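You operate a simulated robot arm through the tools that you are given. There is no shell and no other tool. Be economical: measure what you need, move in short steps, check, and stop when the job is done.

You are at the controls of a simulated two-armed robot. One attempt, no reset.

TASK
Wipe up the spill on the pantry worktop with the blue cloth there and put it back.
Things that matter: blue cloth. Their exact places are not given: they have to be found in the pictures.

It is judged by the outcome, as a careful person would: the job done as asked, and still so three seconds after it is handed in. It fails if anything else is knocked over, pushed out of place, dropped, spilled or broken. Flat cloth is picked up by pressing the open fingertips on it (5 to 10 N) and closing them slowly along it; thin cloth reads only 2 to 8 mm in the jaws.

THE ROBOT
Two 7-joint arms with four-finger grippers on one trunk, on a base that drives. Base frame: it is fixed to the floor where the robot stands at the start and does not move with it; the origin is under the middle of the robot, x ahead of it, y to its left, z up; the surface under the hand at the start is at about z = 0.91. Lengths are in m, angles in rad, forces in N, time in s.
The left shoulder is at the start at [-0.082, 0.16, 1.165], the right one opposite. With the tool pointing down near the work surface each hand reaches from about 0.2 to 0.8 m from the robot's upright axis, wherever it stands, measured 20 degrees to its own side. Payload 3.67 kg a hand.
The tool frame of a hand sits at the grasp point between the pads (the TCP): z along the fingers, y along the line on which they close. The tips reach 0.028 m beyond it. Largest opening 0.112 m; the body of the gripper starts 0.073 m behind the TCP.
Orientation is that of the tool frame in the base frame, as [roll, pitch, yaw] about the fixed x, y, z axes, in that order (R = Rz(yaw) Ry(pitch) Rx(roll)). With the fingers straight down and closing along the base's y, the tool's x points along the base's -x, its y along +y and its z along -z.

THE INTERFACE
- The arms move only by the tool servo_tool. It takes "left_steps", "right_steps" or both (then of equal length, played together; a hand with none holds still); each is a list of rows, each a list of 3 entries, a list of its own where there are three numbers: the shift along the tool's x, y, z in units of 150 mm (1.0 is 150 mm), then the turn, a rotation vector about the tool's x, y, z in units of 180 degrees (1.0 is 180 degrees), then the opening, from 0 (shut) to 1 (fully open). In form: [[[x, y, z], [ax, ay, az], fingers], ...]. A call has 1 to 20 rows; each row is the pose to reach, as a shift and turn from the pose commanded when the call began, along the tool's axes at that moment. A call with a number of a shift or a turn outside -1 to 1 is refused whole. A row lasts 0.2 s, in which the tool goes at most 0.05 m and 0.15 rad; a call with a longer step from one row to the next is refused whole, and so is a gripper value outside its range. A pose out of reach is approached as far as the arm can. The call stops where the force on the tool passes 40 N (or 10 N more than at its start, if that is more) or the arm is blocked; 0.2 s more then pass. The fingers move at their own pace and stop on an object; they squeeze with about 44 N. The grip force told is the motor's: it shows also when the fingers shut on nothing. Time passes only in rows, and 0.2 s behind the last, so rows that repeat a pose let the fingers close. It gives the time, the measured TCP pose, the force on the tool (base axes), the opening and the grip force at its end, in the units of the frame above (readings bear some noise), with the torque about the TCP (base axes, N m) and any sound that the robot's microphone picked up.
- Cameras (640 x 400 px; columns grow to the right, rows downward): "scene" is now at [-0.0739, -0.0137, 1.3724]; the picture's right is [-0.01, -1.00, 0.02], its down [-0.75, -0.01, -0.66] and it looks along [0.66, -0.02, -0.75] (base axes); focal length 263 px, centre (320, 200). "left" rides on the left gripper at [0.06, 0.018, -0.104] in its tool frame; the picture's right is [-0.29, 0.96, 0.00], its down [-0.80, -0.24, -0.55] and it looks along [-0.53, -0.16, 0.83] (tool axes); focal length 234 px, centre (320, 200). "right" rides on the right gripper at [0.06, -0.018, -0.104] in its tool frame; the picture's right is [0.29, 0.96, 0.00], its down [-0.80, 0.24, -0.55] and it looks along [-0.53, 0.16, 0.83] (tool axes); focal length 234 px, centre (320, 200).
- snapshot(camera): a new picture of that camera. No time passes.
- move_column(by): slides the trunk up (or, below 0, down) by that many m; the arms and the scene camera ride with it, the base frame stays. It gives what a move gives, with no picture.
- drive_base(legs): drives the robot by 1 to 6 legs, each [ahead, left, turn to the left] in m, m and rad, along the robot's own axes; the way and the turn of a leg run together, so that a leg with both is an arc; at most 1.5 m and 3.142 rad a leg. The arms and the cameras ride along, it lands a little off, and it stops where it bumps. It gives what a move gives.
- pan_tilt(pan, tilt): turns the head with the scene camera to pan (to the left, within 1.501 rad either way) and tilt (down, from -0.506 to 1.204), counted from straight ahead of the robot. It gives what a move gives.
- point_at(camera, pixels): there is no depth. For up to 12 entries [column, row, z] of the newest picture of that camera ("zoom" is the newest enlarged one), the place [x, y] in the base frame at which the ray of that pixel passes the height z, good to about 0.002 m. No time passes.
- close_up(camera, box): a new picture of the part [left, top, right, bottom] of that camera's present view, enlarged. No time passes.
- close_job(): hands the job in; it is judged then, once.

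Work in short steps. Measure before you move; look again where a grasp or a placing could have gone wrong, and mend it. You have 80 turns and 58 pictures in all, those below and enlarged ones among them. Open the grippers and draw the arms clear of the work before you hand the job in, unless the task says otherwise; then end with one line.

The tools are called after "Call:" as a command line: name --argument value ..., lists and objects as JSON in quotes. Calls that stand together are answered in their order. servo_tool: Moves the arms, as the interface text tells. Its arguments: {"type":"object","properties":{"left_steps":{"type":"array","items":{"type":"array"}},"right_steps":{"type":"array","items":{"type":"array"}}},"required":[]} The other tools are called the same way: move_column (by) slides the trunk up or down; drive_base (legs) drives the base; pan_tilt (pan, tilt) turns the head that bears the scene camera; snapshot (camera) takes a picture; point_at (camera, pixels) gives the place at which the rays of pixels pass given heights; close_up (camera, box) takes an enlarged picture of a part of a camera's view; close_job () hands the job in.

At the start:

```text
t: 0.0
left_tool_pos: [0.0825, 0.2152, 0.4415]
left_tcp_rot: [3.141, 0.122, 2.814]
left_contact_force: [0.2, 0.3, 0.3]
left_moment: [-0.01, 0.01, 0.03]
left_grip_width: 0.112
left_gripper_force: 0.1
right_tool_pos: [0.3786, -0.2061, 1.025]
right_tcp_rot: [-3.092, 0.125, -3.135]
right_contact_force: [-0.6, 1.0, -0.4]
right_moment: [0.02, 0.0, -0.02]
right_grip_width: 0.1117
right_gripper_force: 0.1
trunk travel left (down, up): [-0.275, 0.239]
robot x, y, heading: [-0.0063, -0.0429, -0.111]
head pan, tilt: [0.099, 0.963]
```

scene: 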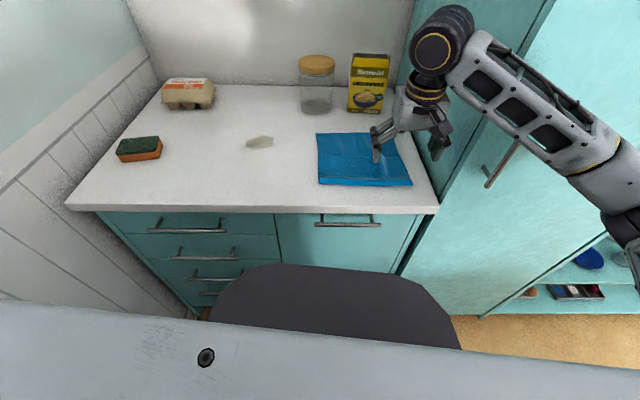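
right: 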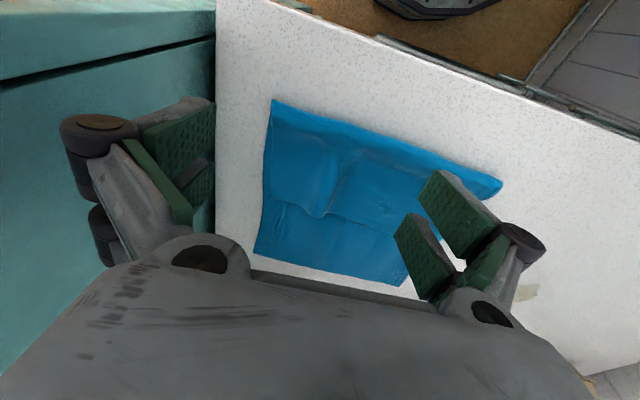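
left: 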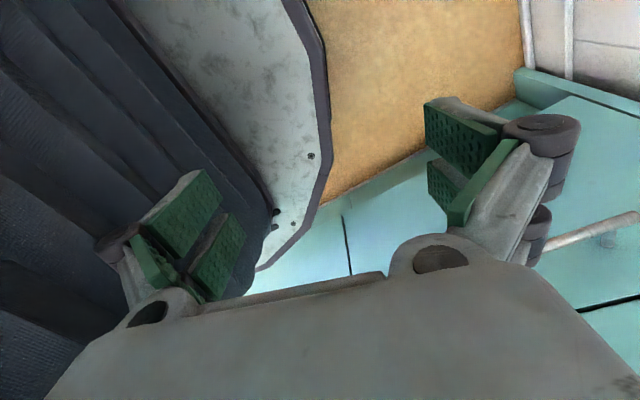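

The cloth shows at about (317–412, 133–186) and the spill at about (260,142) in the scene picture. I measure both at worktop height and enlarge the area.

Call:
point_at --camera "scene" --pixels '[[317, 133, 0.91], [392, 133, 0.91], [412, 186, 0.91], [319, 184, 0.91], [247, 143, 0.91], [273, 141, 0.91], [260, 136, 0.91], [260, 148, 0.91], [316, 112, 0.91], [365, 110, 0.91], [438, 212, 0.91], [66, 207, 0.91]]'

Call:
close_up --camera "scene" --box '[220, 80, 460, 230]'

```text
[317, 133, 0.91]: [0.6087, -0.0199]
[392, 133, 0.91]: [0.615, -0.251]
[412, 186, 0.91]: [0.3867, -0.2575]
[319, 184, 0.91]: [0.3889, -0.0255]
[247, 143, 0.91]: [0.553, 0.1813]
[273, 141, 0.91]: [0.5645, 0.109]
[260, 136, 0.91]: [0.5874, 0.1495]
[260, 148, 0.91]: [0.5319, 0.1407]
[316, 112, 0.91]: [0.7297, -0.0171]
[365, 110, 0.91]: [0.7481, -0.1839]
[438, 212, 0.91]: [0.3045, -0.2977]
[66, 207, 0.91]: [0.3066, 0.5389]
```

```text
2.67 times, centred on (340, 155) of scene
```

zoom: 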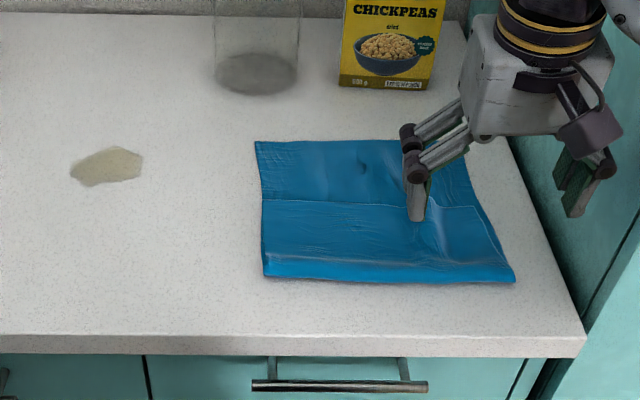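

The cloth spans x 0.39–0.61, y −0.02…−0.26 (centre about 0.50, −0.14); the spill is at about (0.56, 0.145), some 7 × 5 cm. I move the right hand over the cloth's middle, upright, still high.

Call:
servo_tool --right_steps '[[[-0.2, 0.11, 0.05], [-0.004, 0.01, 0], 0.6], [[-0.4, 0.225, 0.105], [-0.008, 0.02, 0], 0.6], [[-0.6, 0.34, 0.16], [-0.012, 0.03, 0], 0.6], [[-0.787, 0.451, 0.21], [-0.0164, 0.0396, 0], 0.6], [[-0.787, 0.451, 0.21], [-0.0164, 0.0396, 0], 0.6]]'

Call:
snapshot --camera "scene"

Call:
snapshot --camera "right"

```text
t: 0.2
left_tool_pos: [0.0918, 0.1878, 0.3928]
left_tcp_rot: [-3.048, -0.191, 2.74]
left_contact_force: [-1.0, 0.0, -2.8]
left_moment: [0.11, -0.13, -0.03]
left_grip_width: 0.1118
left_gripper_force: 0.1
right_tool_pos: [0.4349, -0.1488, 0.9568]
right_tcp_rot: [-3.088, 0.17, -2.854]
right_contact_force: [-0.6, -0.7, -0.1]
right_moment: [0.05, -0.02, -0.02]
right_grip_width: 0.0858
right_gripper_force: 6.0
trunk travel left (down, up): [-0.275, 0.239]
robot x, y, heading: [-0.0193, -0.0579, -0.155]
head pan, tilt: [0.099, 0.963]
stopped in row 1 (left hand): the force on the tool passed its limit at 80 N (the readings are from after the stop); the commanded pose is now the measured one
```

```text
53 pictures are left
```

scene: 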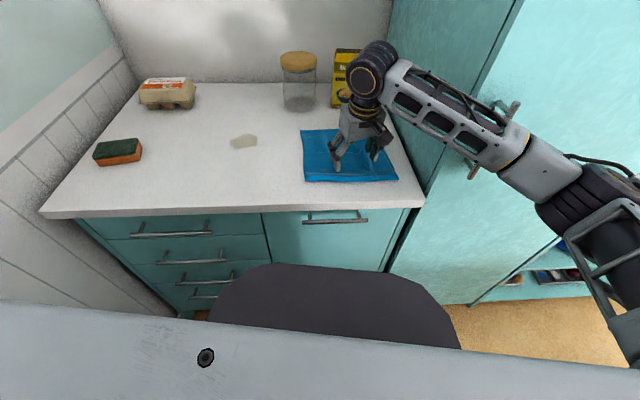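

```text
52 pictures are left
```

right: 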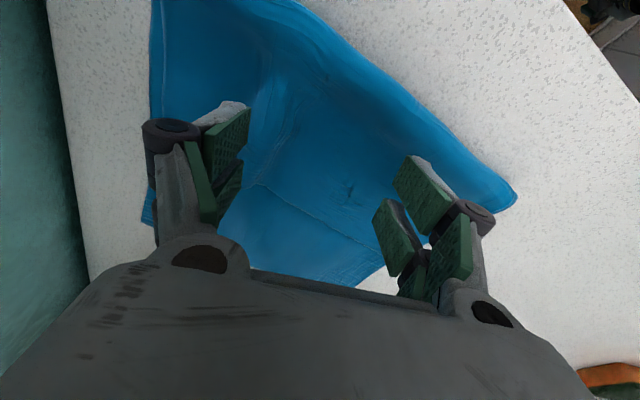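

The left hand, which was to stay still, hit something (80 N), and the robot has shifted a little. I look at the left camera and re-check the state before moving again.

Call:
snapshot --camera "left"

Call:
servo_tool --right_steps '[[[0, 0, -0.2], [0, 0, 0], 0.6]]'

Call:
pan_tilt --pan 0.3 --tilt 1.2

Call:
snapshot --camera "scene"

```text
51 pictures are left
```

left: 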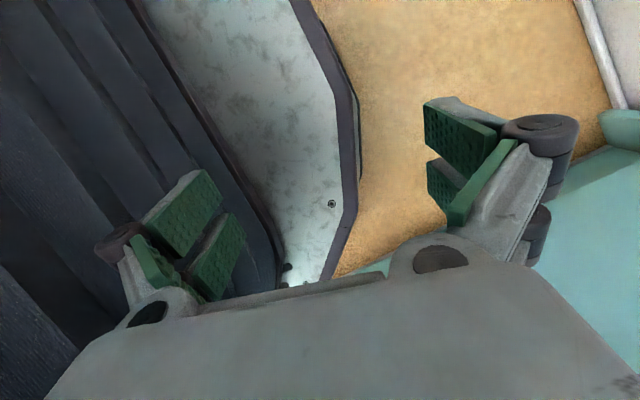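

```text
t: 0.6
left_tool_pos: [0.1267, 0.1726, 0.3885]
left_tcp_rot: [-3.034, -0.257, 2.714]
left_contact_force: [-5.4, -0.9, -1.6]
left_moment: [0.04, -0.4, -0.01]
left_grip_width: 0.1122
left_gripper_force: 0.1
right_tool_pos: [0.4512, -0.1205, 0.9376]
right_tcp_rot: [-3.129, 0.175, -2.736]
right_contact_force: [0.7, 2.1, 27.5]
right_moment: [-0.35, 0.39, 0.17]
right_grip_width: 0.0717
right_gripper_force: 3.4
trunk travel left (down, up): [-0.275, 0.239]
robot x, y, heading: [-0.0305, -0.0529, -0.179]
head pan, tilt: [0.099, 0.963]
stopped in row 1 (left hand): the arm was blocked; the commanded pose is now the measured one
```

```text
t: 1.3
left_tool_pos: [0.1327, 0.1745, 0.3868]
left_tcp_rot: [-3.038, -0.244, 2.714]
left_contact_force: [0.7, -0.4, 0.1]
left_moment: [0.02, 0.04, -0.05]
left_grip_width: 0.112
left_gripper_force: 0.0
right_tool_pos: [0.4509, -0.1245, 0.9394]
right_tcp_rot: [-3.125, 0.171, -2.746]
right_contact_force: [-4.0, -15.0, 125.2]
right_moment: [-1.38, 2.23, 0.16]
right_grip_width: 0.0213
right_gripper_force: 41.1
trunk travel left (down, up): [-0.275, 0.239]
robot x, y, heading: [-0.0262, -0.0591, -0.177]
head pan, tilt: [0.3, 1.201]
```

```text
50 pictures are left
```

scene: 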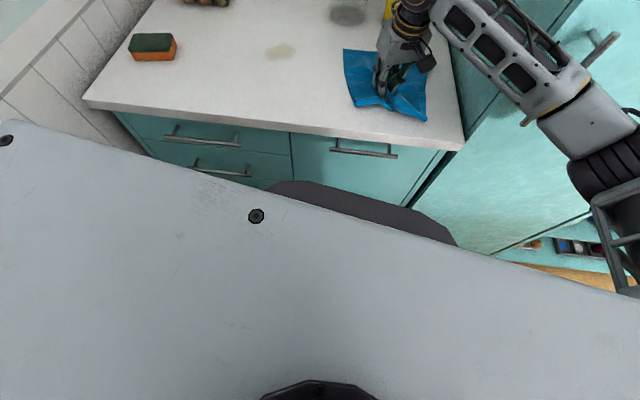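

The right hand is pressing on the cloth at z 0.939 with 125 N and its fingers have closed to 21 mm. I raise it straight away, a little at first, keeping the fingers shut in case the cloth is held.

Call:
servo_tool --right_steps '[[[0, 0, -0.1], [0, 0, 0], 0.0], [[0, 0, -0.2], [0, 0, 0], 0.0], [[0, 0, -0.2], [0, 0, 0], 0.0]]'

Call:
snapshot --camera "right"

```text
t: 1.7
left_tool_pos: [0.1779, 0.1483, 0.3805]
left_tcp_rot: [-3.009, -0.304, 2.682]
left_contact_force: [-2.8, -0.5, -1.2]
left_moment: [0.1, -0.14, -0.05]
left_grip_width: 0.1115
left_gripper_force: 0.0
right_tool_pos: [0.483, -0.0838, 0.9427]
right_tcp_rot: [3.106, 0.225, -2.617]
right_contact_force: [-22.0, -8.5, 194.4]
right_moment: [-2.58, 3.27, -0.2]
right_grip_width: 0.0037
right_gripper_force: 40.4
trunk travel left (down, up): [-0.275, 0.239]
robot x, y, heading: [-0.0298, -0.0581, -0.197]
head pan, tilt: [0.3, 1.201]
stopped in row 1 (left hand): the arm was blocked; the commanded pose is now the measured one
```

```text
49 pictures are left
```

right: 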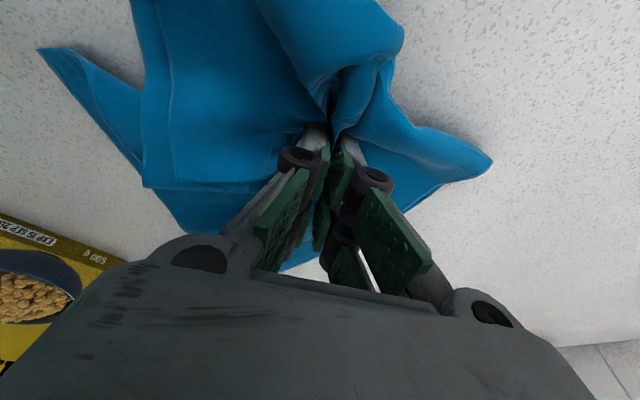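

The cloth is now pinched (3.7 mm, blue bunch between the pads at (330,140)), but the left arm's self-contact keeps cutting moves short and the right hand presses with 194 N. I raise the trunk a little, which lifts the right hand without relying on the arm moves.

Call:
move_column --by 0.04

Call:
pan_tilt --pan 0.7 --tilt 1.2

Call:
snapshot --camera "scene"

Call:
snapshot --camera "left"

```text
t: 1.9
left_tool_pos: [0.2181, 0.1227, 0.3669]
left_tcp_rot: [-2.981, -0.347, 2.653]
left_contact_force: [-3.7, -1.3, -2.7]
left_moment: [0.15, -0.26, -0.05]
left_grip_width: 0.1118
left_gripper_force: 0.0
right_tool_pos: [0.5144, -0.0444, 0.9422]
right_tcp_rot: [3.053, 0.29, -2.501]
right_contact_force: [17.4, 2.3, 158.2]
right_moment: [-2.33, 0.5, 0.08]
right_grip_width: 0.0037
right_gripper_force: 39.0
trunk travel left (down, up): [-0.277, 0.237]
robot x, y, heading: [-0.0431, -0.0701, -0.215]
head pan, tilt: [0.3, 1.201]
stopped: the force on the tool passed its limit at 230 N (the readings are from after the stop); the commanded pose is now the measured one
```

```text
t: 2.8
left_tool_pos: [0.199, 0.157, 0.3688]
left_tcp_rot: [-2.998, -0.358, 2.701]
left_contact_force: [0.8, 0.7, 0.2]
left_moment: [-0.07, -0.04, 0.01]
left_grip_width: 0.112
left_gripper_force: 0.0
right_tool_pos: [0.5208, -0.0449, 0.9409]
right_tcp_rot: [3.068, 0.269, -2.509]
right_contact_force: [-1.8, -8.5, 135.9]
right_moment: [-1.97, 1.51, 0.01]
right_grip_width: 0.0036
right_gripper_force: 40.7
trunk travel left (down, up): [-0.277, 0.237]
robot x, y, heading: [-0.0322, -0.0502, -0.172]
head pan, tilt: [0.7, 1.201]
```

```text
48 pictures are left
```

scene: 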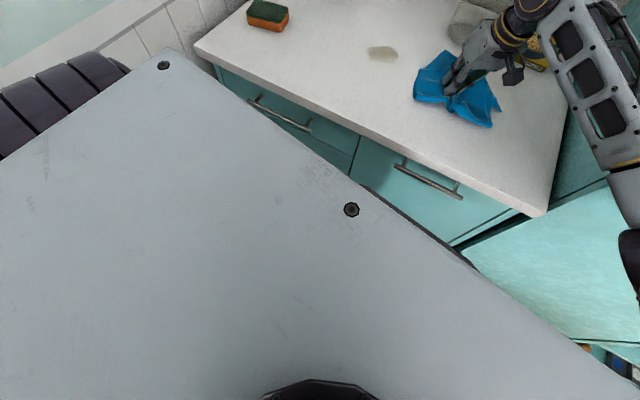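

```text
47 pictures are left
```

left: 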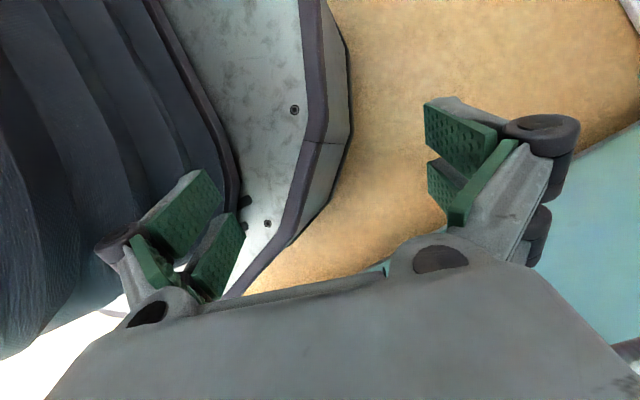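

Both hands jump a few cm at each call, and the left one seems jammed near the trunk (its finger at (180,220) is close to the dark bellows). I command the left hand outward to free it, and the right hand up together.

Call:
servo_tool --left_steps '[[[0.07, 0.15, 0], [0, 0, 0], 1], [[0.14, 0.3, 0], [0, 0, 0], 1], [[0.14, 0.3, 0], [0, 0, 0], 1]]' --right_steps '[[[-0.045, 0.012, -0.16], [0, 0, 0], 0], [[-0.09, 0.024, -0.32], [0, 0, 0], 0], [[-0.09, 0.024, -0.32], [0, 0, 0], 0]]'

```text
t: 3.1
left_tool_pos: [0.2246, 0.1466, 0.3534]
left_tcp_rot: [-2.971, -0.412, 2.671]
left_contact_force: [1.0, -5.0, 0.6]
left_moment: [0.36, 0.03, -0.17]
left_grip_width: 0.1118
left_gripper_force: 0.1
right_tool_pos: [0.5544, -0.0172, 0.9417]
right_tcp_rot: [3.02, 0.312, -2.43]
right_contact_force: [-19.6, 10.8, 172.5]
right_moment: [-2.38, 1.54, -0.38]
right_grip_width: 0.0036
right_gripper_force: 42.2
trunk travel left (down, up): [-0.277, 0.237]
robot x, y, heading: [-0.0398, -0.0534, -0.191]
head pan, tilt: [0.7, 1.201]
stopped in row 1 (left hand): the arm was blocked; the commanded pose is now the measured one
```

Still blocked: both hands creep forward, and the left wrist (fingers tilting back, wrist forward, near the drawer handle at (630,345) of the left picture) may be wedged against the cabinet. I back the base off slightly to give it room; the cloth simply drags towards me.

Call:
drive_base --legs '[[-0.08, 0, 0]]'

Call:
snapshot --camera "scene"

```text
t: 3.8
left_tool_pos: [0.2141, 0.1705, 0.3337]
left_tcp_rot: [-2.954, -0.466, 2.687]
left_contact_force: [0.6, 0.6, 0.8]
left_moment: [-0.01, -0.02, 0.0]
left_grip_width: 0.1118
left_gripper_force: 0.1
right_tool_pos: [0.5966, 0.0003, 0.9437]
right_tcp_rot: [2.991, 0.324, -2.455]
right_contact_force: [7.9, 2.9, 68.9]
right_moment: [-1.34, -0.2, 0.04]
right_grip_width: 0.0039
right_gripper_force: 42.1
trunk travel left (down, up): [-0.277, 0.237]
robot x, y, heading: [-0.0517, -0.0385, -0.17]
head pan, tilt: [0.7, 1.201]
stopped in leg 1: the force on the tool passed its limit at 211 N (the readings are from after the stop); the commanded pose is now the measured one
```

```text
46 pictures are left
```

scene: 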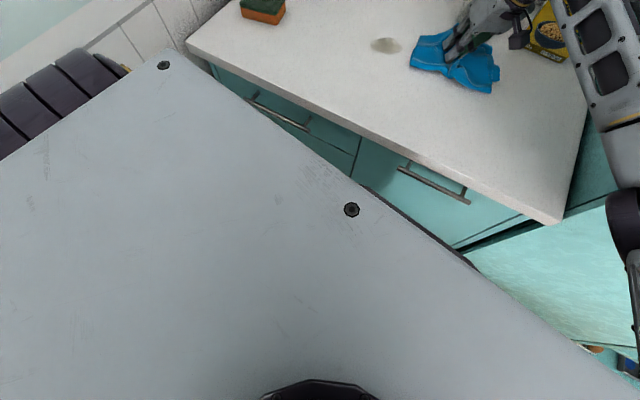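

The press has dropped to 69 N and the left hand reads no contact; the right hand with the cloth is at (0.597, 0.000). I now try lifting the right hand and drawing it back from the jar, in small rows.

Call:
servo_tool --right_steps '[[[0.015, 0.04, -0.07], [0, 0, 0], 0], [[0.03, 0.08, -0.14], [0, 0, 0], 0], [[0.045, 0.125, -0.21], [0, 0, 0], 0], [[0.062, 0.171, -0.28], [0, 0, 0], 0]]'

```text
t: 5.0
left_tool_pos: [0.2129, 0.1763, 0.3313]
left_tcp_rot: [-2.946, -0.464, 2.689]
left_contact_force: [0.4, 0.0, 0.0]
left_moment: [0.01, 0.03, -0.03]
left_grip_width: 0.1117
left_gripper_force: 0.2
right_tool_pos: [0.5651, 0.0161, 0.9706]
right_tcp_rot: [2.992, 0.296, -2.444]
right_contact_force: [0.0, -0.4, 0.5]
right_moment: [0.01, 0.0, -0.01]
right_grip_width: 0.0039
right_gripper_force: 38.9
trunk travel left (down, up): [-0.277, 0.237]
robot x, y, heading: [-0.0585, -0.0311, -0.166]
head pan, tilt: [0.7, 1.201]
stopped in row 4 (right hand): the arm was blocked; the commanded pose is now the measured one
```

Freed: the right hand is at z 0.971 with the cloth gripped and no load on either hand. I look at it before wiping.

Call:
pan_tilt --pan 0.2 --tilt 0.9

Call:
snapshot --camera "scene"

Call:
snapshot --camera "right"

```text
t: 6.0
left_tool_pos: [0.2141, 0.1769, 0.3336]
left_tcp_rot: [-2.945, -0.457, 2.689]
left_contact_force: [-0.6, 0.5, -0.4]
left_moment: [0.0, 0.01, 0.0]
left_grip_width: 0.1122
left_gripper_force: 0.0
right_tool_pos: [0.5632, 0.0185, 0.9715]
right_tcp_rot: [2.99, 0.296, -2.443]
right_contact_force: [-0.8, -1.1, 2.9]
right_moment: [0.04, 0.03, 0.0]
right_grip_width: 0.0032
right_gripper_force: 42.6
trunk travel left (down, up): [-0.277, 0.237]
robot x, y, heading: [-0.0538, -0.0362, -0.163]
head pan, tilt: [0.201, 0.901]
```

```text
45 pictures are left
```

scene: 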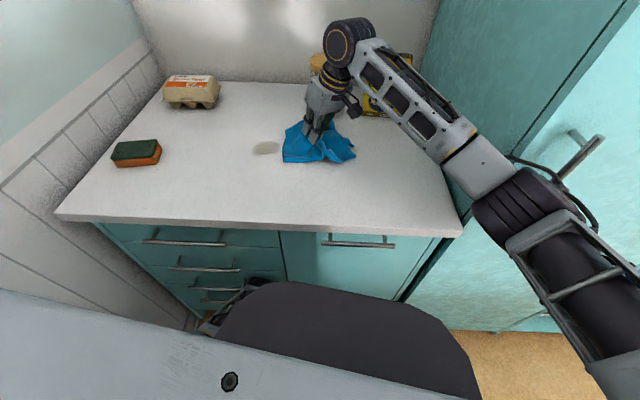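

```text
44 pictures are left
```

right: 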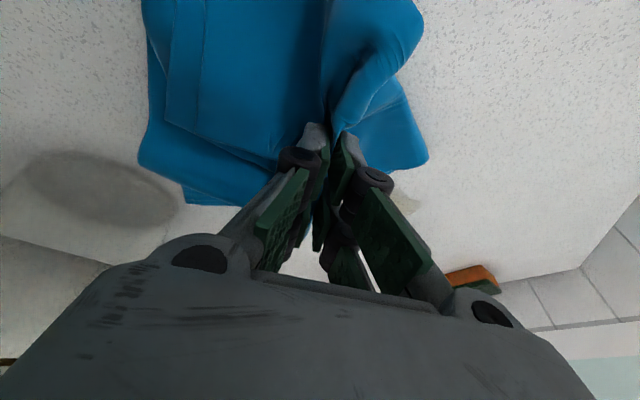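

The spill is now at (265,148) in the scene, just left of the bunched cloth. I measure it and the surrounding items precisely.

Call:
point_at --camera "scene" --pixels '[[253, 150, 0.91], [281, 147, 0.91], [265, 141, 0.91], [266, 155, 0.91], [315, 145, 0.91], [110, 163, 0.91], [161, 158, 0.91], [55, 215, 0.91], [462, 234, 0.91], [190, 108, 0.91], [284, 160, 0.91], [355, 158, 0.91]]'

Call:
close_up --camera "scene" --box '[220, 90, 380, 190]'

```text
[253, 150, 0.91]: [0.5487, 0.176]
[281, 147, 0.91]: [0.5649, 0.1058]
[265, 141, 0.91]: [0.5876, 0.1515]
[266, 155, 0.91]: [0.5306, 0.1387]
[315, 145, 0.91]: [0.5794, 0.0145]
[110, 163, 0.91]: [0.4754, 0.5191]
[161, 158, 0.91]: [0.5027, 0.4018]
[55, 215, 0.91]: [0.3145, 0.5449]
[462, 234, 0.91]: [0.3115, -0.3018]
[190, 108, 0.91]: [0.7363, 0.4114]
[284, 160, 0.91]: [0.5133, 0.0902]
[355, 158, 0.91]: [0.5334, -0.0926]
```

```text
4.00 times, centred on (300, 140) of scene
```

zoom: 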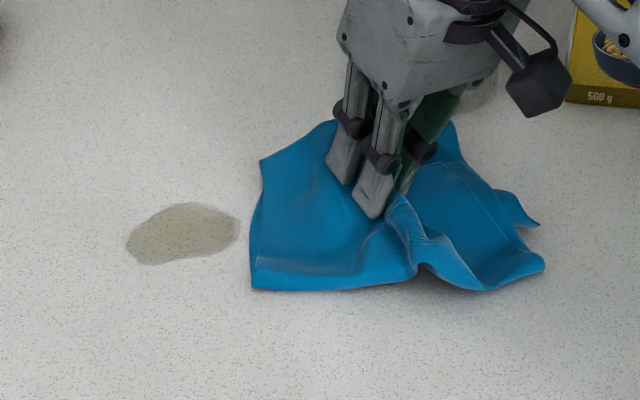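

Spill centre is (0.559, 0.141). I carry the cloth slowly there at about z 0.98 and bring the fingers upright on the way.

Call:
servo_tool --right_steps '[[[-0.08, 0.1, 0.02], [0, 0, 0], 0], [[-0.16, 0.2, 0.045], [0.008, 0.016, 0], 0], [[-0.24, 0.3, 0.075], [0.016, 0.032, 0], 0], [[-0.32, 0.4, 0.105], [0.024, 0.048, 0], 0], [[-0.4, 0.5, 0.135], [0.032, 0.064, 0], 0], [[-0.495, 0.624, 0.177], [0.04, 0.08, 0], 0], [[-0.495, 0.624, 0.177], [0.047, 0.0945, 0], 0], [[-0.495, 0.624, 0.177], [0.047, 0.0945, 0], 0]]'

Call:
snapshot --camera "scene"

```text
t: 7.8
left_tool_pos: [0.2088, 0.1757, 0.3295]
left_tcp_rot: [-2.953, -0.495, 2.699]
left_contact_force: [-0.2, -0.1, -0.6]
left_moment: [0.0, -0.01, 0.0]
left_grip_width: 0.1119
left_gripper_force: 0.1
right_tool_pos: [0.5597, 0.0996, 0.9847]
right_tcp_rot: [3.118, 0.001, -2.422]
right_contact_force: [-0.9, -0.9, 1.5]
right_moment: [0.06, 0.02, -0.02]
right_grip_width: 0.0025
right_gripper_force: 37.6
right hand out of reach, approached as far as the arm can: row 6, 7, 8
trunk travel left (down, up): [-0.277, 0.237]
robot x, y, heading: [-0.0527, -0.0374, -0.154]
head pan, tilt: [0.201, 0.901]
```

```text
42 pictures are left
```

scene: 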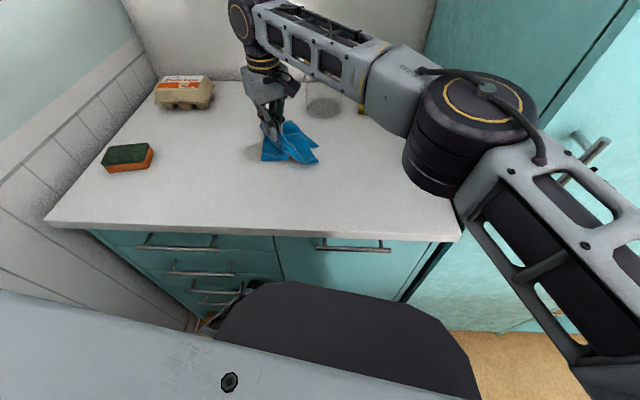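

The arm runs out of reach near y = 0.10. Turning the base left a little swings the right hand toward the spill and the left hand away from the cabinet, so I turn 0.15 rad.

Call:
drive_base --legs '[[0, 0, 0.15]]'

Call:
snapshot --camera "right"

Call:
snapshot --camera "left"

```text
t: 8.8
left_tool_pos: [0.188, 0.1607, 0.333]
left_tcp_rot: [-2.91, -0.476, 2.794]
left_contact_force: [0.1, -1.0, 0.2]
left_moment: [0.02, 0.04, 0.01]
left_grip_width: 0.1122
left_gripper_force: 0.0
right_tool_pos: [0.5414, 0.1801, 0.9817]
right_tcp_rot: [3.108, 0.001, -2.276]
right_contact_force: [-0.5, 0.1, 0.6]
right_moment: [0.01, 0.01, -0.04]
right_grip_width: 0.0036
right_gripper_force: 40.3
trunk travel left (down, up): [-0.277, 0.237]
robot x, y, heading: [-0.0503, -0.0358, -0.014]
head pan, tilt: [0.201, 0.901]
```

```text
41 pictures are left
```

right: 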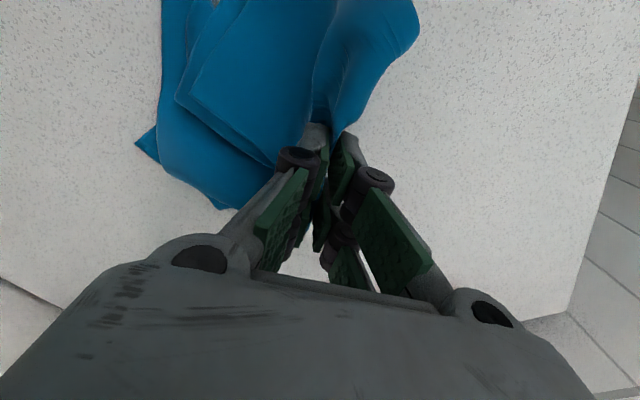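

```text
40 pictures are left
```

left: 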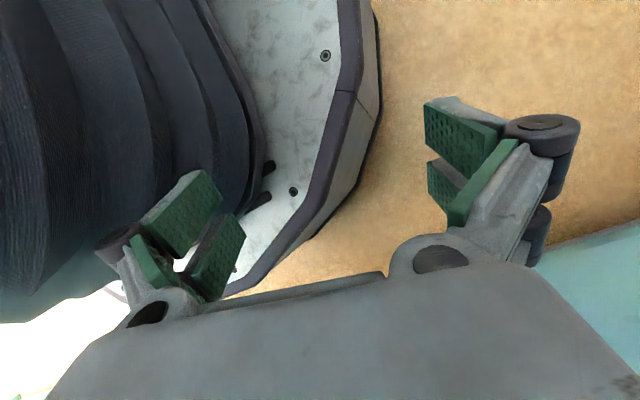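

The hand is upright at (0.541, 0.180, 0.982), both arms unloaded. I move over the spill centre and lower the cloth toward the surface.

Call:
servo_tool --right_steps '[[[0.028, -0.12, 0.06], [0, 0, 0], 0], [[0.057, -0.241, 0.13], [0, 0, 0], 0], [[0.057, -0.241, 0.18], [0, 0, 0], 0], [[0.057, -0.241, 0.22], [0, 0, 0], 0], [[0.057, -0.241, 0.24], [0, 0, 0], 0]]'

Call:
snapshot --camera "scene"

```text
t: 10.0
left_tool_pos: [0.1887, 0.1581, 0.3324]
left_tcp_rot: [-2.898, -0.469, 2.789]
left_contact_force: [0.6, -0.5, 0.0]
left_moment: [0.01, -0.01, 0.02]
left_grip_width: 0.1122
left_gripper_force: 0.0
right_tool_pos: [0.5607, 0.1552, 0.9435]
right_tcp_rot: [3.112, -0.003, -2.276]
right_contact_force: [1.7, 1.9, 11.5]
right_moment: [0.03, -0.06, -0.04]
right_grip_width: 0.0029
right_gripper_force: 40.4
trunk travel left (down, up): [-0.277, 0.237]
robot x, y, heading: [-0.0502, -0.0384, -0.013]
head pan, tilt: [0.201, 0.901]
```

```text
39 pictures are left
```

scene: 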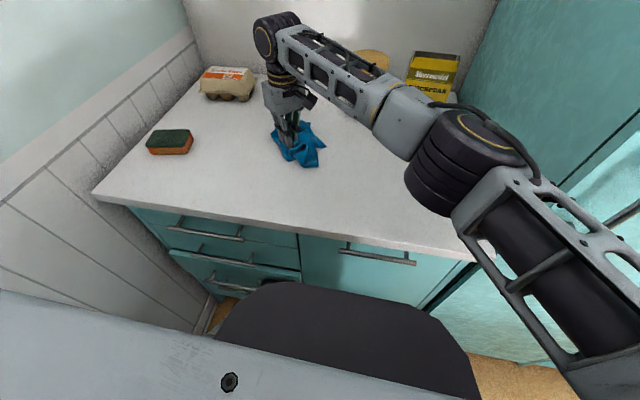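

Contact is 11.5 N at (0.561, 0.155): a good wiping press. I wipe in strokes over the whole spill area (x 0.53–0.59, y 0.09–0.19) and check for the drawer at (235,265) afterwards.

Call:
servo_tool --right_steps '[[[-0.102, 0.086, 0.005], [0, 0, 0], 0], [[-0.178, 0.151, 0.005], [0, 0, 0], 0], [[0, 0, 0.005], [0, 0, 0], 0], [[0.178, -0.151, 0.005], [0, 0, 0], 0], [[0.33, -0.281, 0.005], [0, 0, 0], 0], [[0.438, -0.154, 0.005], [0, 0, 0], 0], [[0.26, -0.003, 0.005], [0, 0, 0], 0], [[0.083, 0.149, 0.005], [0, 0, 0], 0], [[-0.07, 0.278, 0.005], [0, 0, 0], 0], [[0.108, 0.127, 0.005], [0, 0, 0], 0], [[0, 0, 0.005], [0, 0, 0], 0], [[-0.108, -0.127, 0.005], [0, 0, 0], 0], [[-0.235, -0.019, 0.005], [0, 0, 0], 0], [[-0.057, -0.17, 0.005], [0, 0, 0], 0], [[0.121, -0.321, 0.005], [0, 0, 0], 0], [[0.222, -0.408, 0.005], [0, 0, 0], 0], [[0.203, -0.173, 0.005], [0, 0, 0], 0], [[0, 0, 0.005], [0, 0, 0], 0]]'

Call:
close_up --camera "scene" --box '[90, 90, 410, 290]'

```text
t: 13.8
left_tool_pos: [0.189, 0.1584, 0.3333]
left_tcp_rot: [-2.895, -0.468, 2.785]
left_contact_force: [0.5, -0.4, -0.5]
left_moment: [0.0, 0.0, -0.03]
left_grip_width: 0.112
left_gripper_force: 0.1
right_tool_pos: [0.5613, 0.1559, 0.9412]
right_tcp_rot: [3.115, -0.005, -2.277]
right_contact_force: [-1.0, 0.8, 2.9]
right_moment: [-0.04, 0.01, -0.01]
right_grip_width: 0.0039
right_gripper_force: 40.7
right hand out of reach, approached as far as the arm can: row 1, 2, 9, 12, 13
trunk travel left (down, up): [-0.277, 0.237]
robot x, y, heading: [-0.051, -0.0371, -0.018]
head pan, tilt: [0.201, 0.901]
```

```text
2.00 times, centred on (250, 190) of scene
```

zoom: 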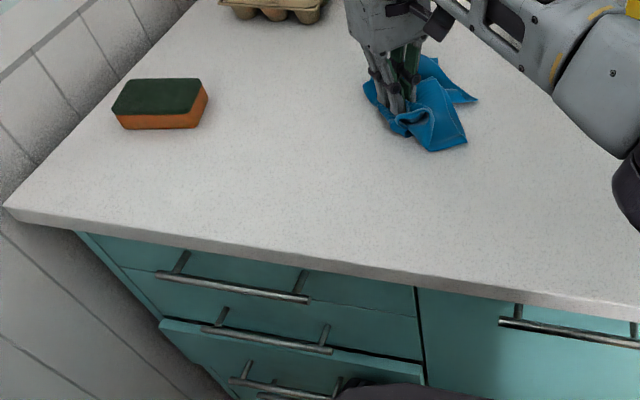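

Two findings: the spill spot looks covered or clean, and the drawer at about (280,345) in the enlargement has come open a little, pulled by the left arm; that must be closed again. First I lift the cloth away and inspect the worktop.

Call:
servo_tool --right_steps '[[[0, 0, -0.2], [0, 0, 0], 0], [[0, 0, -0.4], [0, 0, 0], 0], [[0.15, -0.13, -0.5], [0, 0, 0], 0], [[0.35, -0.3, -0.5], [0, 0, 0], 0], [[0.55, -0.47, -0.5], [0, 0, 0], 0], [[0.75, -0.64, -0.5], [0, 0, 0], 0], [[0.75, -0.64, -0.5], [0, 0, 0], 0]]'

Call:
close_up --camera "scene" --box '[180, 80, 420, 230]'

Call:
snapshot --camera "left"

```text
t: 15.6
left_tool_pos: [0.1917, 0.1548, 0.3335]
left_tcp_rot: [-2.876, -0.447, 2.777]
left_contact_force: [0.6, 2.2, -0.3]
left_moment: [-0.14, -0.01, 0.07]
left_grip_width: 0.112
left_gripper_force: 0.0
right_tool_pos: [0.5478, 0.0434, 1.0148]
right_tcp_rot: [3.111, -0.012, -2.236]
right_contact_force: [0.8, -0.1, -0.4]
right_moment: [0.0, -0.02, 0.0]
right_grip_width: 0.0046
right_gripper_force: 40.2
trunk travel left (down, up): [-0.277, 0.237]
robot x, y, heading: [-0.0558, -0.0365, -0.005]
head pan, tilt: [0.201, 0.901]
stopped in row 7 (right hand): the arm was blocked; the commanded pose is now the measured one
```

```text
2.67 times, centred on (300, 155) of scene
```

zoom: 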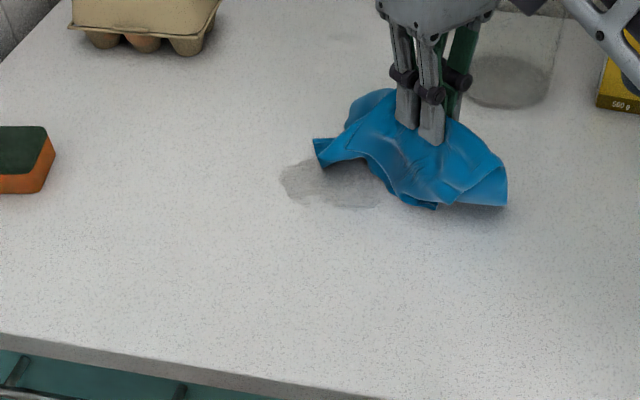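

```text
36 pictures are left
```

left: 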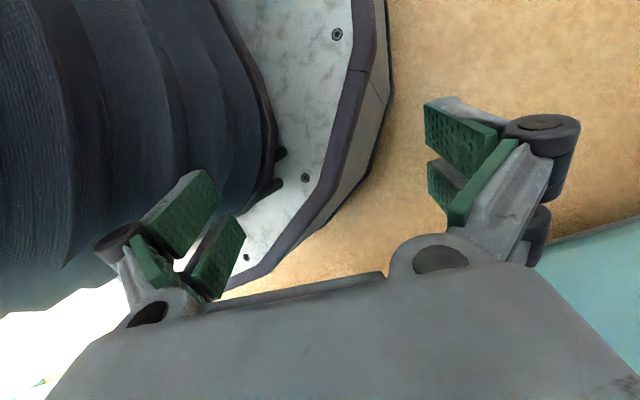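

A greyish mark remains at about (330,185) of the enlargement; it may be residue or the cloth's shadow. I enlarge it further.

Call:
close_up --camera "scene" --box '[264, 122, 344, 172]'

Call:
point_at --camera "scene" --pixels '[[285, 148, 0.91], [297, 139, 0.91], [323, 157, 0.91], [305, 158, 0.91], [340, 145, 0.91], [180, 165, 0.91]]'

```text
8.00 times, centred on (304, 147) of scene
```

zoom: 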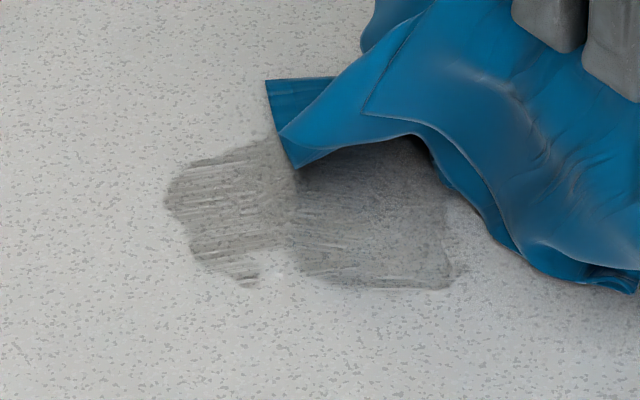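

```text
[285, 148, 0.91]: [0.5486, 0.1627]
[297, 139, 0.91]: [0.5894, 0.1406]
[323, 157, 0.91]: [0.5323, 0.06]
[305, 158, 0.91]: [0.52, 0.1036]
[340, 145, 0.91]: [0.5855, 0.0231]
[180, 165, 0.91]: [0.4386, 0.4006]
```

Streaks of residue remain over x 0.53–0.59, y 0.055–0.165, so I'll wipe again with denser strokes. First I go back over the spot and press down.

Call:
servo_tool --right_steps '[[[-0.11, 0.16, 0.08], [0, 0, 0], 0], [[-0.225, 0.329, 0.2], [0, 0, 0], 0], [[-0.225, 0.329, 0.32], [0, 0, 0], 0], [[-0.225, 0.329, 0.42], [0, 0, 0], 0], [[-0.225, 0.329, 0.47], [0, 0, 0], 0], [[-0.225, 0.329, 0.485], [0, 0, 0], 0], [[-0.225, 0.329, 0.485], [0, 0, 0], 0]]'

```text
t: 17.2
left_tool_pos: [0.1927, 0.1506, 0.3344]
left_tcp_rot: [-2.886, -0.454, 2.778]
left_contact_force: [0.7, -0.6, 0.4]
left_moment: [-0.03, 0.01, -0.02]
left_grip_width: 0.1118
left_gripper_force: 0.1
right_tool_pos: [0.5329, 0.0861, 0.9425]
right_tcp_rot: [3.104, -0.008, -2.248]
right_contact_force: [1.4, 0.4, 6.1]
right_moment: [-0.04, -0.09, 0.01]
right_grip_width: 0.0027
right_gripper_force: 38.0
trunk travel left (down, up): [-0.277, 0.237]
robot x, y, heading: [-0.0525, -0.0368, -0.008]
head pan, tilt: [0.201, 0.901]
```

Contact 6 N at (0.533, 0.086). I run a dense raster over the smeared area with slightly more press.

Call:
servo_tool --right_steps '[[[0.083, 0.019, 0.02], [0, 0, 0], 0], [[0.303, -0.154, 0.02], [0, 0, 0], 0], [[0.083, 0.019, 0.02], [0, 0, 0], 0], [[-0.137, 0.192, 0.02], [0, 0, 0], 0], [[-0.352, 0.361, 0.02], [0, 0, 0], 0], [[-0.199, 0.114, 0.02], [0, 0, 0], 0], [[0.021, -0.059, 0.02], [0, 0, 0], 0], [[0.241, -0.232, 0.02], [0, 0, 0], 0], [[-0.04, -0.138, 0.02], [0, 0, 0], 0], [[-0.26, 0.035, 0.02], [0, 0, 0], 0], [[-0.475, 0.204, 0.02], [0, 0, 0], 0], [[-0.322, -0.043, 0.02], [0, 0, 0], 0], [[-0.102, -0.216, 0.02], [0, 0, 0], 0], [[0.118, -0.389, 0.02], [0, 0, 0], 0], [[-0.164, -0.295, 0.02], [0, 0, 0], 0], [[-0.384, -0.122, 0.02], [0, 0, 0], 0], [[-0.599, 0.047, 0.02], [0, 0, 0], 0], [[-0.26, 0.035, 0.02], [0, 0, 0], 0], [[-0.04, -0.138, 0.02], [0, 0, 0], 0], [[0.18, -0.311, 0.02], [0, 0, 0], 0]]'

Call:
close_up --camera "scene" --box '[240, 100, 400, 200]'

```text
refused: row 18 steps farther than a row can; nothing moved
```

```text
4.00 times, centred on (320, 150) of scene
```

zoom: 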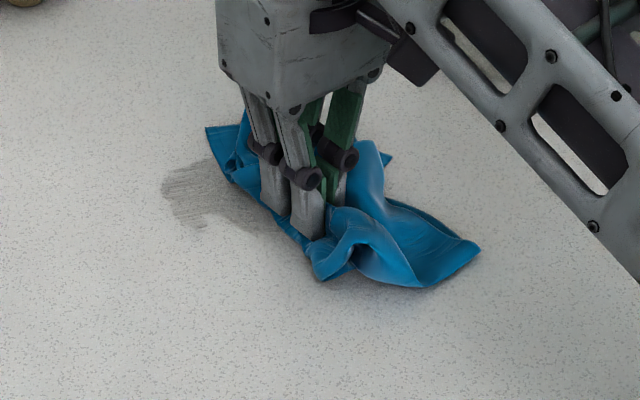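

Row 18 was too long a step; I repeat the raster with that row split.

Call:
servo_tool --right_steps '[[[0.083, 0.019, 0.02], [0, 0, 0], 0], [[0.303, -0.154, 0.02], [0, 0, 0], 0], [[0.083, 0.019, 0.02], [0, 0, 0], 0], [[-0.137, 0.192, 0.02], [0, 0, 0], 0], [[-0.352, 0.361, 0.02], [0, 0, 0], 0], [[-0.199, 0.114, 0.02], [0, 0, 0], 0], [[0.021, -0.059, 0.02], [0, 0, 0], 0], [[0.241, -0.232, 0.02], [0, 0, 0], 0], [[-0.04, -0.138, 0.02], [0, 0, 0], 0], [[-0.26, 0.035, 0.02], [0, 0, 0], 0], [[-0.475, 0.204, 0.02], [0, 0, 0], 0], [[-0.322, -0.043, 0.02], [0, 0, 0], 0], [[-0.102, -0.216, 0.02], [0, 0, 0], 0], [[0.118, -0.389, 0.02], [0, 0, 0], 0], [[-0.164, -0.295, 0.02], [0, 0, 0], 0], [[-0.384, -0.122, 0.02], [0, 0, 0], 0], [[-0.599, 0.047, 0.02], [0, 0, 0], 0], [[-0.4, 0.035, 0.02], [0, 0, 0], 0], [[-0.15, -0.07, 0.02], [0, 0, 0], 0], [[0.05, -0.2, 0.02], [0, 0, 0], 0]]'

Call:
close_up --camera "scene" --box '[240, 100, 400, 200]'

```text
t: 21.4
left_tool_pos: [0.1935, 0.1504, 0.3353]
left_tcp_rot: [-2.885, -0.455, 2.78]
left_contact_force: [0.7, 0.3, 0.2]
left_moment: [0.0, 0.04, -0.01]
left_grip_width: 0.112
left_gripper_force: 0.1
right_tool_pos: [0.5499, 0.0613, 0.9399]
right_tcp_rot: [3.104, -0.006, -2.249]
right_contact_force: [-0.2, 1.8, 14.2]
right_moment: [0.12, -0.02, -0.01]
right_grip_width: 0.004
right_gripper_force: 44.0
right hand out of reach, approached as far as the arm can: row 17
trunk travel left (down, up): [-0.277, 0.237]
robot x, y, heading: [-0.0528, -0.0331, -0.012]
head pan, tilt: [0.201, 0.901]
```

```text
4.00 times, centred on (320, 150) of scene
```

zoom: 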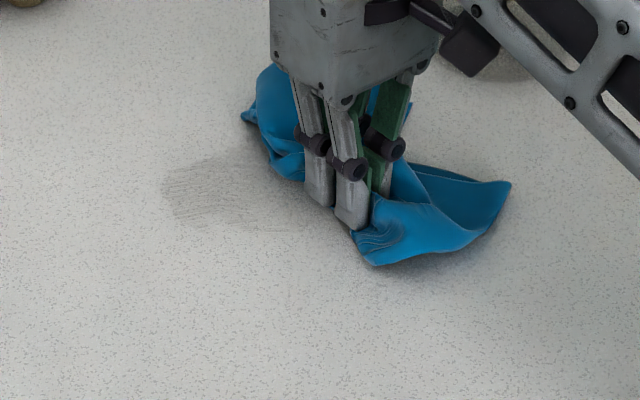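

The residue is fainter but still visible at (165–300, 155–230) of the enlargement. I run a second raster shifted left.

Call:
servo_tool --right_steps '[[[0.01, 0.12, 0.01], [0, 0, 0], 0], [[0.072, 0.198, 0.01], [0, 0, 0], 0], [[-0.112, 0.342, 0.01], [0, 0, 0], 0], [[-0.295, 0.487, 0.01], [0, 0, 0], 0], [[-0.463, 0.618, 0.01], [0, 0, 0], 0], [[-0.525, 0.54, 0.01], [0, 0, 0], 0], [[-0.357, 0.409, 0.01], [0, 0, 0], 0], [[-0.174, 0.264, 0.01], [0, 0, 0], 0], [[0.01, 0.12, 0.01], [0, 0, 0], 0], [[-0.052, 0.041, 0.01], [0, 0, 0], 0], [[-0.236, 0.185, 0.01], [0, 0, 0], 0], [[-0.419, 0.33, 0.01], [0, 0, 0], 0], [[-0.587, 0.461, 0.01], [0, 0, 0], 0], [[-0.481, 0.251, 0.01], [0, 0, 0], 0], [[-0.298, 0.106, 0.01], [0, 0, 0], 0], [[-0.114, -0.038, 0.01], [0, 0, 0], 0], [[-0.36, 0.028, 0.01], [0, 0, 0], 0], [[-0.543, 0.173, 0.01], [0, 0, 0], 0], [[-0.236, 0.185, 0.01], [0, 0, 0], 0], [[-0.052, 0.041, 0.01], [0, 0, 0], 0]]'

Call:
close_up --camera "scene" --box '[240, 100, 400, 200]'

```text
t: 25.4
left_tool_pos: [0.1935, 0.1504, 0.3351]
left_tcp_rot: [-2.887, -0.452, 2.778]
left_contact_force: [0.1, -0.8, -1.2]
left_moment: [0.03, -0.01, 0.02]
left_grip_width: 0.1121
left_gripper_force: 0.1
right_tool_pos: [0.5754, 0.1287, 0.9406]
right_tcp_rot: [3.1, 0.0, -2.25]
right_contact_force: [0.8, 1.2, 15.8]
right_moment: [0.22, 0.13, 0.03]
right_grip_width: 0.0033
right_gripper_force: 42.9
trunk travel left (down, up): [-0.277, 0.237]
robot x, y, heading: [-0.05, -0.0361, -0.007]
head pan, tilt: [0.201, 0.901]
stopped in row 19 (right hand): the force on the tool passed its limit at 70 N (the readings are from after the stop); the commanded pose is now the measured one
```

```text
4.00 times, centred on (320, 150) of scene
```

zoom: 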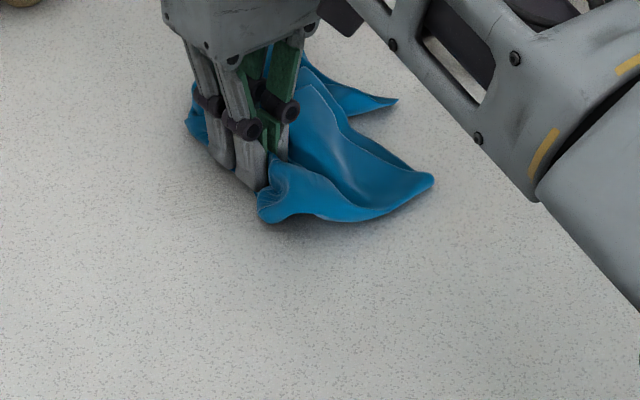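

Nearly gone. I lift the cloth and shift right a little to see the whole patch.

Call:
servo_tool --right_steps '[[[0, 0, -0.17], [0, 0, 0], 0], [[0.12, -0.05, -0.3], [0, 0, 0], 0], [[0.25, -0.11, -0.4], [0, 0, 0], 0], [[0.38, -0.17, -0.45], [0, 0, 0], 0], [[0.5, -0.225, -0.45], [0, 0, 0], 0]]'

Call:
close_up --camera "scene" --box '[264, 122, 344, 172]'

```text
t: 26.6
left_tool_pos: [0.1939, 0.1505, 0.3356]
left_tcp_rot: [-2.886, -0.454, 2.775]
left_contact_force: [0.4, -0.7, 0.0]
left_moment: [0.0, -0.01, 0.0]
left_grip_width: 0.1122
left_gripper_force: 0.0
right_tool_pos: [0.5563, 0.048, 1.0041]
right_tcp_rot: [3.1, -0.005, -2.252]
right_contact_force: [0.7, 0.4, -0.2]
right_moment: [0.0, -0.05, 0.03]
right_grip_width: 0.004
right_gripper_force: 39.6
trunk travel left (down, up): [-0.277, 0.237]
robot x, y, heading: [-0.0512, -0.0363, -0.007]
head pan, tilt: [0.201, 0.901]
```

```text
8.00 times, centred on (304, 147) of scene
```

zoom: 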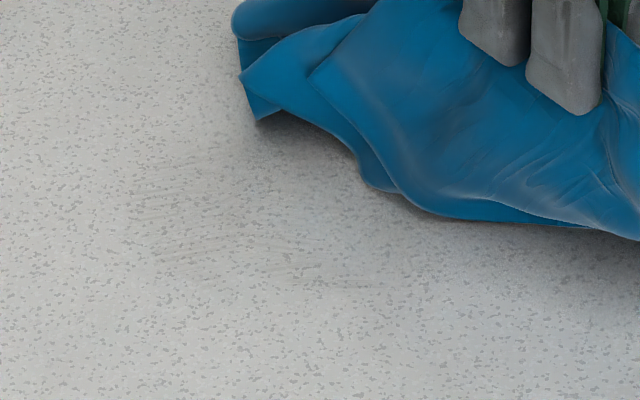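

Only faint streaks remain around zoom (150–400, 190–290). One more raster to finish: I go back and press again.

Call:
servo_tool --right_steps '[[[-0.1, 0.1, 0.1], [0, 0, 0], 0], [[-0.195, 0.204, 0.24], [0, 0, 0], 0], [[-0.195, 0.204, 0.35], [0, 0, 0], 0], [[-0.195, 0.204, 0.4], [0, 0, 0], 0], [[-0.195, 0.204, 0.42], [0, 0, 0], 0], [[-0.195, 0.204, 0.42], [0, 0, 0], 0]]'

```text
t: 27.9
left_tool_pos: [0.1938, 0.1499, 0.3348]
left_tcp_rot: [-2.887, -0.454, 2.778]
left_contact_force: [-0.4, -0.5, 0.1]
left_moment: [0.01, 0.02, -0.02]
left_grip_width: 0.1121
left_gripper_force: 0.1
right_tool_pos: [0.5481, 0.0916, 0.9428]
right_tcp_rot: [3.1, -0.006, -2.252]
right_contact_force: [0.0, -0.5, 5.1]
right_moment: [-0.03, -0.02, 0.0]
right_grip_width: 0.0027
right_gripper_force: 37.0
trunk travel left (down, up): [-0.277, 0.237]
robot x, y, heading: [-0.0502, -0.032, -0.01]
head pan, tilt: [0.201, 0.901]
```

Contact 5 N; running the final raster.

Call:
servo_tool --right_steps '[[[0.01, 0.12, 0.02], [0, 0, 0], 0], [[0.281, 0.033, 0.02], [0, 0, 0], 0], [[0.072, 0.198, 0.02], [0, 0, 0], 0], [[-0.138, 0.363, 0.02], [0, 0, 0], 0], [[-0.295, 0.487, 0.02], [0, 0, 0], 0], [[-0.2, 0.285, 0.02], [0, 0, 0], 0], [[0.01, 0.12, 0.02], [0, 0, 0], 0], [[0.219, -0.045, 0.02], [0, 0, 0], 0], [[0.157, -0.124, 0.02], [0, 0, 0], 0], [[-0.052, 0.041, 0.02], [0, 0, 0], 0], [[-0.262, 0.206, 0.02], [0, 0, 0], 0], [[-0.419, 0.33, 0.02], [0, 0, 0], 0], [[-0.324, 0.127, 0.02], [0, 0, 0], 0], [[-0.114, -0.038, 0.02], [0, 0, 0], 0], [[0.095, -0.203, 0.02], [0, 0, 0], 0], [[-0.176, -0.116, 0.02], [0, 0, 0], 0], [[-0.386, 0.049, 0.02], [0, 0, 0], 0], [[-0.262, 0.206, 0.02], [0, 0, 0], 0], [[-0.052, 0.041, 0.02], [0, 0, 0], 0], [[0.157, -0.124, 0.02], [0, 0, 0], 0]]'

Call:
servo_tool --right_steps '[[[0, 0, -0.17], [0, 0, 0], 0], [[0, 0, -0.34], [0, 0, 0], 0], [[0, 0, -0.45], [0, 0, 0], 0]]'

Call:
close_up --camera "scene" --box '[264, 122, 344, 172]'

```text
t: 32.1
left_tool_pos: [0.1935, 0.1505, 0.3348]
left_tcp_rot: [-2.886, -0.453, 2.779]
left_contact_force: [-0.1, 0.0, 0.3]
left_moment: [0.01, -0.01, -0.04]
left_grip_width: 0.112
left_gripper_force: 0.1
right_tool_pos: [0.5479, 0.0617, 0.9413]
right_tcp_rot: [3.097, -0.005, -2.254]
right_contact_force: [0.3, -0.2, 5.0]
right_moment: [0.01, 0.0, 0.02]
right_grip_width: 0.004
right_gripper_force: 39.6
trunk travel left (down, up): [-0.277, 0.237]
robot x, y, heading: [-0.0523, -0.0343, -0.005]
head pan, tilt: [0.201, 0.901]
```

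```text
t: 33.0
left_tool_pos: [0.1938, 0.1496, 0.3351]
left_tcp_rot: [-2.885, -0.454, 2.777]
left_contact_force: [-0.5, -0.3, 0.0]
left_moment: [0.01, -0.02, -0.01]
left_grip_width: 0.1119
left_gripper_force: 0.1
right_tool_pos: [0.552, 0.0608, 1.0075]
right_tcp_rot: [3.1, -0.007, -2.253]
right_contact_force: [0.5, -0.7, -1.9]
right_moment: [0.0, -0.01, 0.03]
right_grip_width: 0.0031
right_gripper_force: 39.5
trunk travel left (down, up): [-0.277, 0.237]
robot x, y, heading: [-0.0515, -0.0339, -0.014]
head pan, tilt: [0.201, 0.901]
```

```text
8.00 times, centred on (304, 147) of scene
```

zoom: 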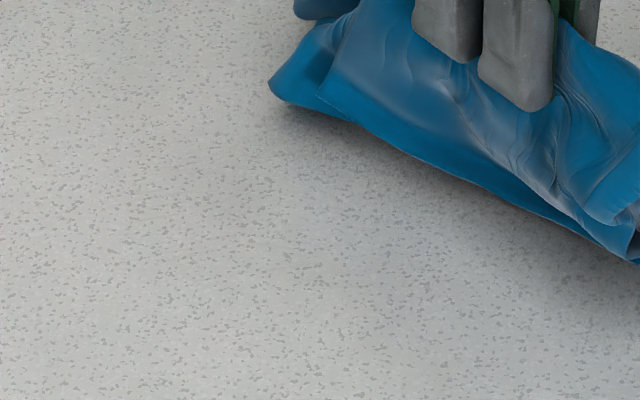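

The worktop is clean there. Now I check the whole scene for the right elbow's clearance and the drawer before carrying the cloth back.

Call:
pan_tilt --pan -0.5 --tilt 0.8

Call:
snapshot --camera "scene"

```text
t: 34.0
left_tool_pos: [0.1928, 0.1497, 0.3355]
left_tcp_rot: [-2.885, -0.453, 2.776]
left_contact_force: [0.0, 0.2, -0.6]
left_moment: [0.01, 0.03, 0.0]
left_grip_width: 0.1122
left_gripper_force: 0.1
right_tool_pos: [0.5502, 0.0613, 1.006]
right_tcp_rot: [3.101, -0.005, -2.253]
right_contact_force: [0.6, -0.4, -0.9]
right_moment: [-0.02, -0.02, 0.02]
right_grip_width: 0.0045
right_gripper_force: 40.6
trunk travel left (down, up): [-0.277, 0.237]
robot x, y, heading: [-0.0523, -0.0374, -0.013]
head pan, tilt: [-0.499, 0.799]
```

```text
29 pictures are left
```

scene: 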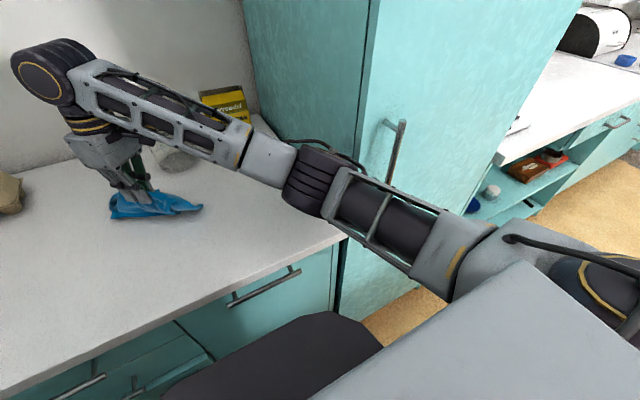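

The right elbow (310,180) is beside the tall cabinet's edge, which explains the blocking; backing the base will straighten the arm. First I look at where the left arm is relative to the open drawer.

Call:
pan_tilt --pan 0.45 --tilt 0.95

Call:
close_up --camera "scene" --box '[160, 150, 480, 350]'

```text
t: 35.2
left_tool_pos: [0.1931, 0.1511, 0.3356]
left_tcp_rot: [-2.886, -0.454, 2.775]
left_contact_force: [-0.2, 0.3, -0.1]
left_moment: [-0.01, -0.02, 0.01]
left_grip_width: 0.1121
left_gripper_force: 0.0
right_tool_pos: [0.5513, 0.0611, 1.0073]
right_tcp_rot: [3.1, -0.006, -2.253]
right_contact_force: [0.8, 0.3, 1.0]
right_moment: [-0.02, 0.01, -0.02]
right_grip_width: 0.0027
right_gripper_force: 37.6
trunk travel left (down, up): [-0.277, 0.237]
robot x, y, heading: [-0.052, -0.0315, -0.008]
head pan, tilt: [0.45, 0.949]
```

```text
2.00 times, centred on (320, 250) of scene
```

zoom: 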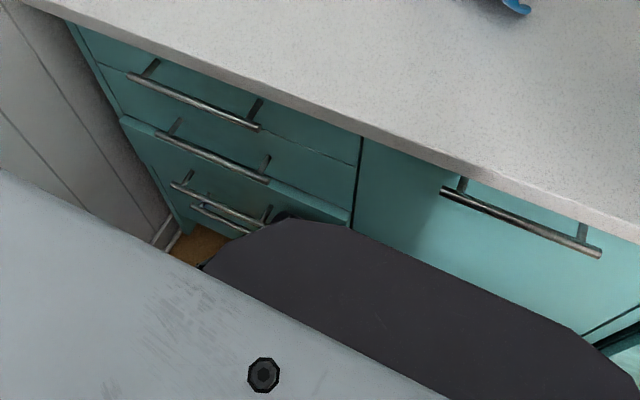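

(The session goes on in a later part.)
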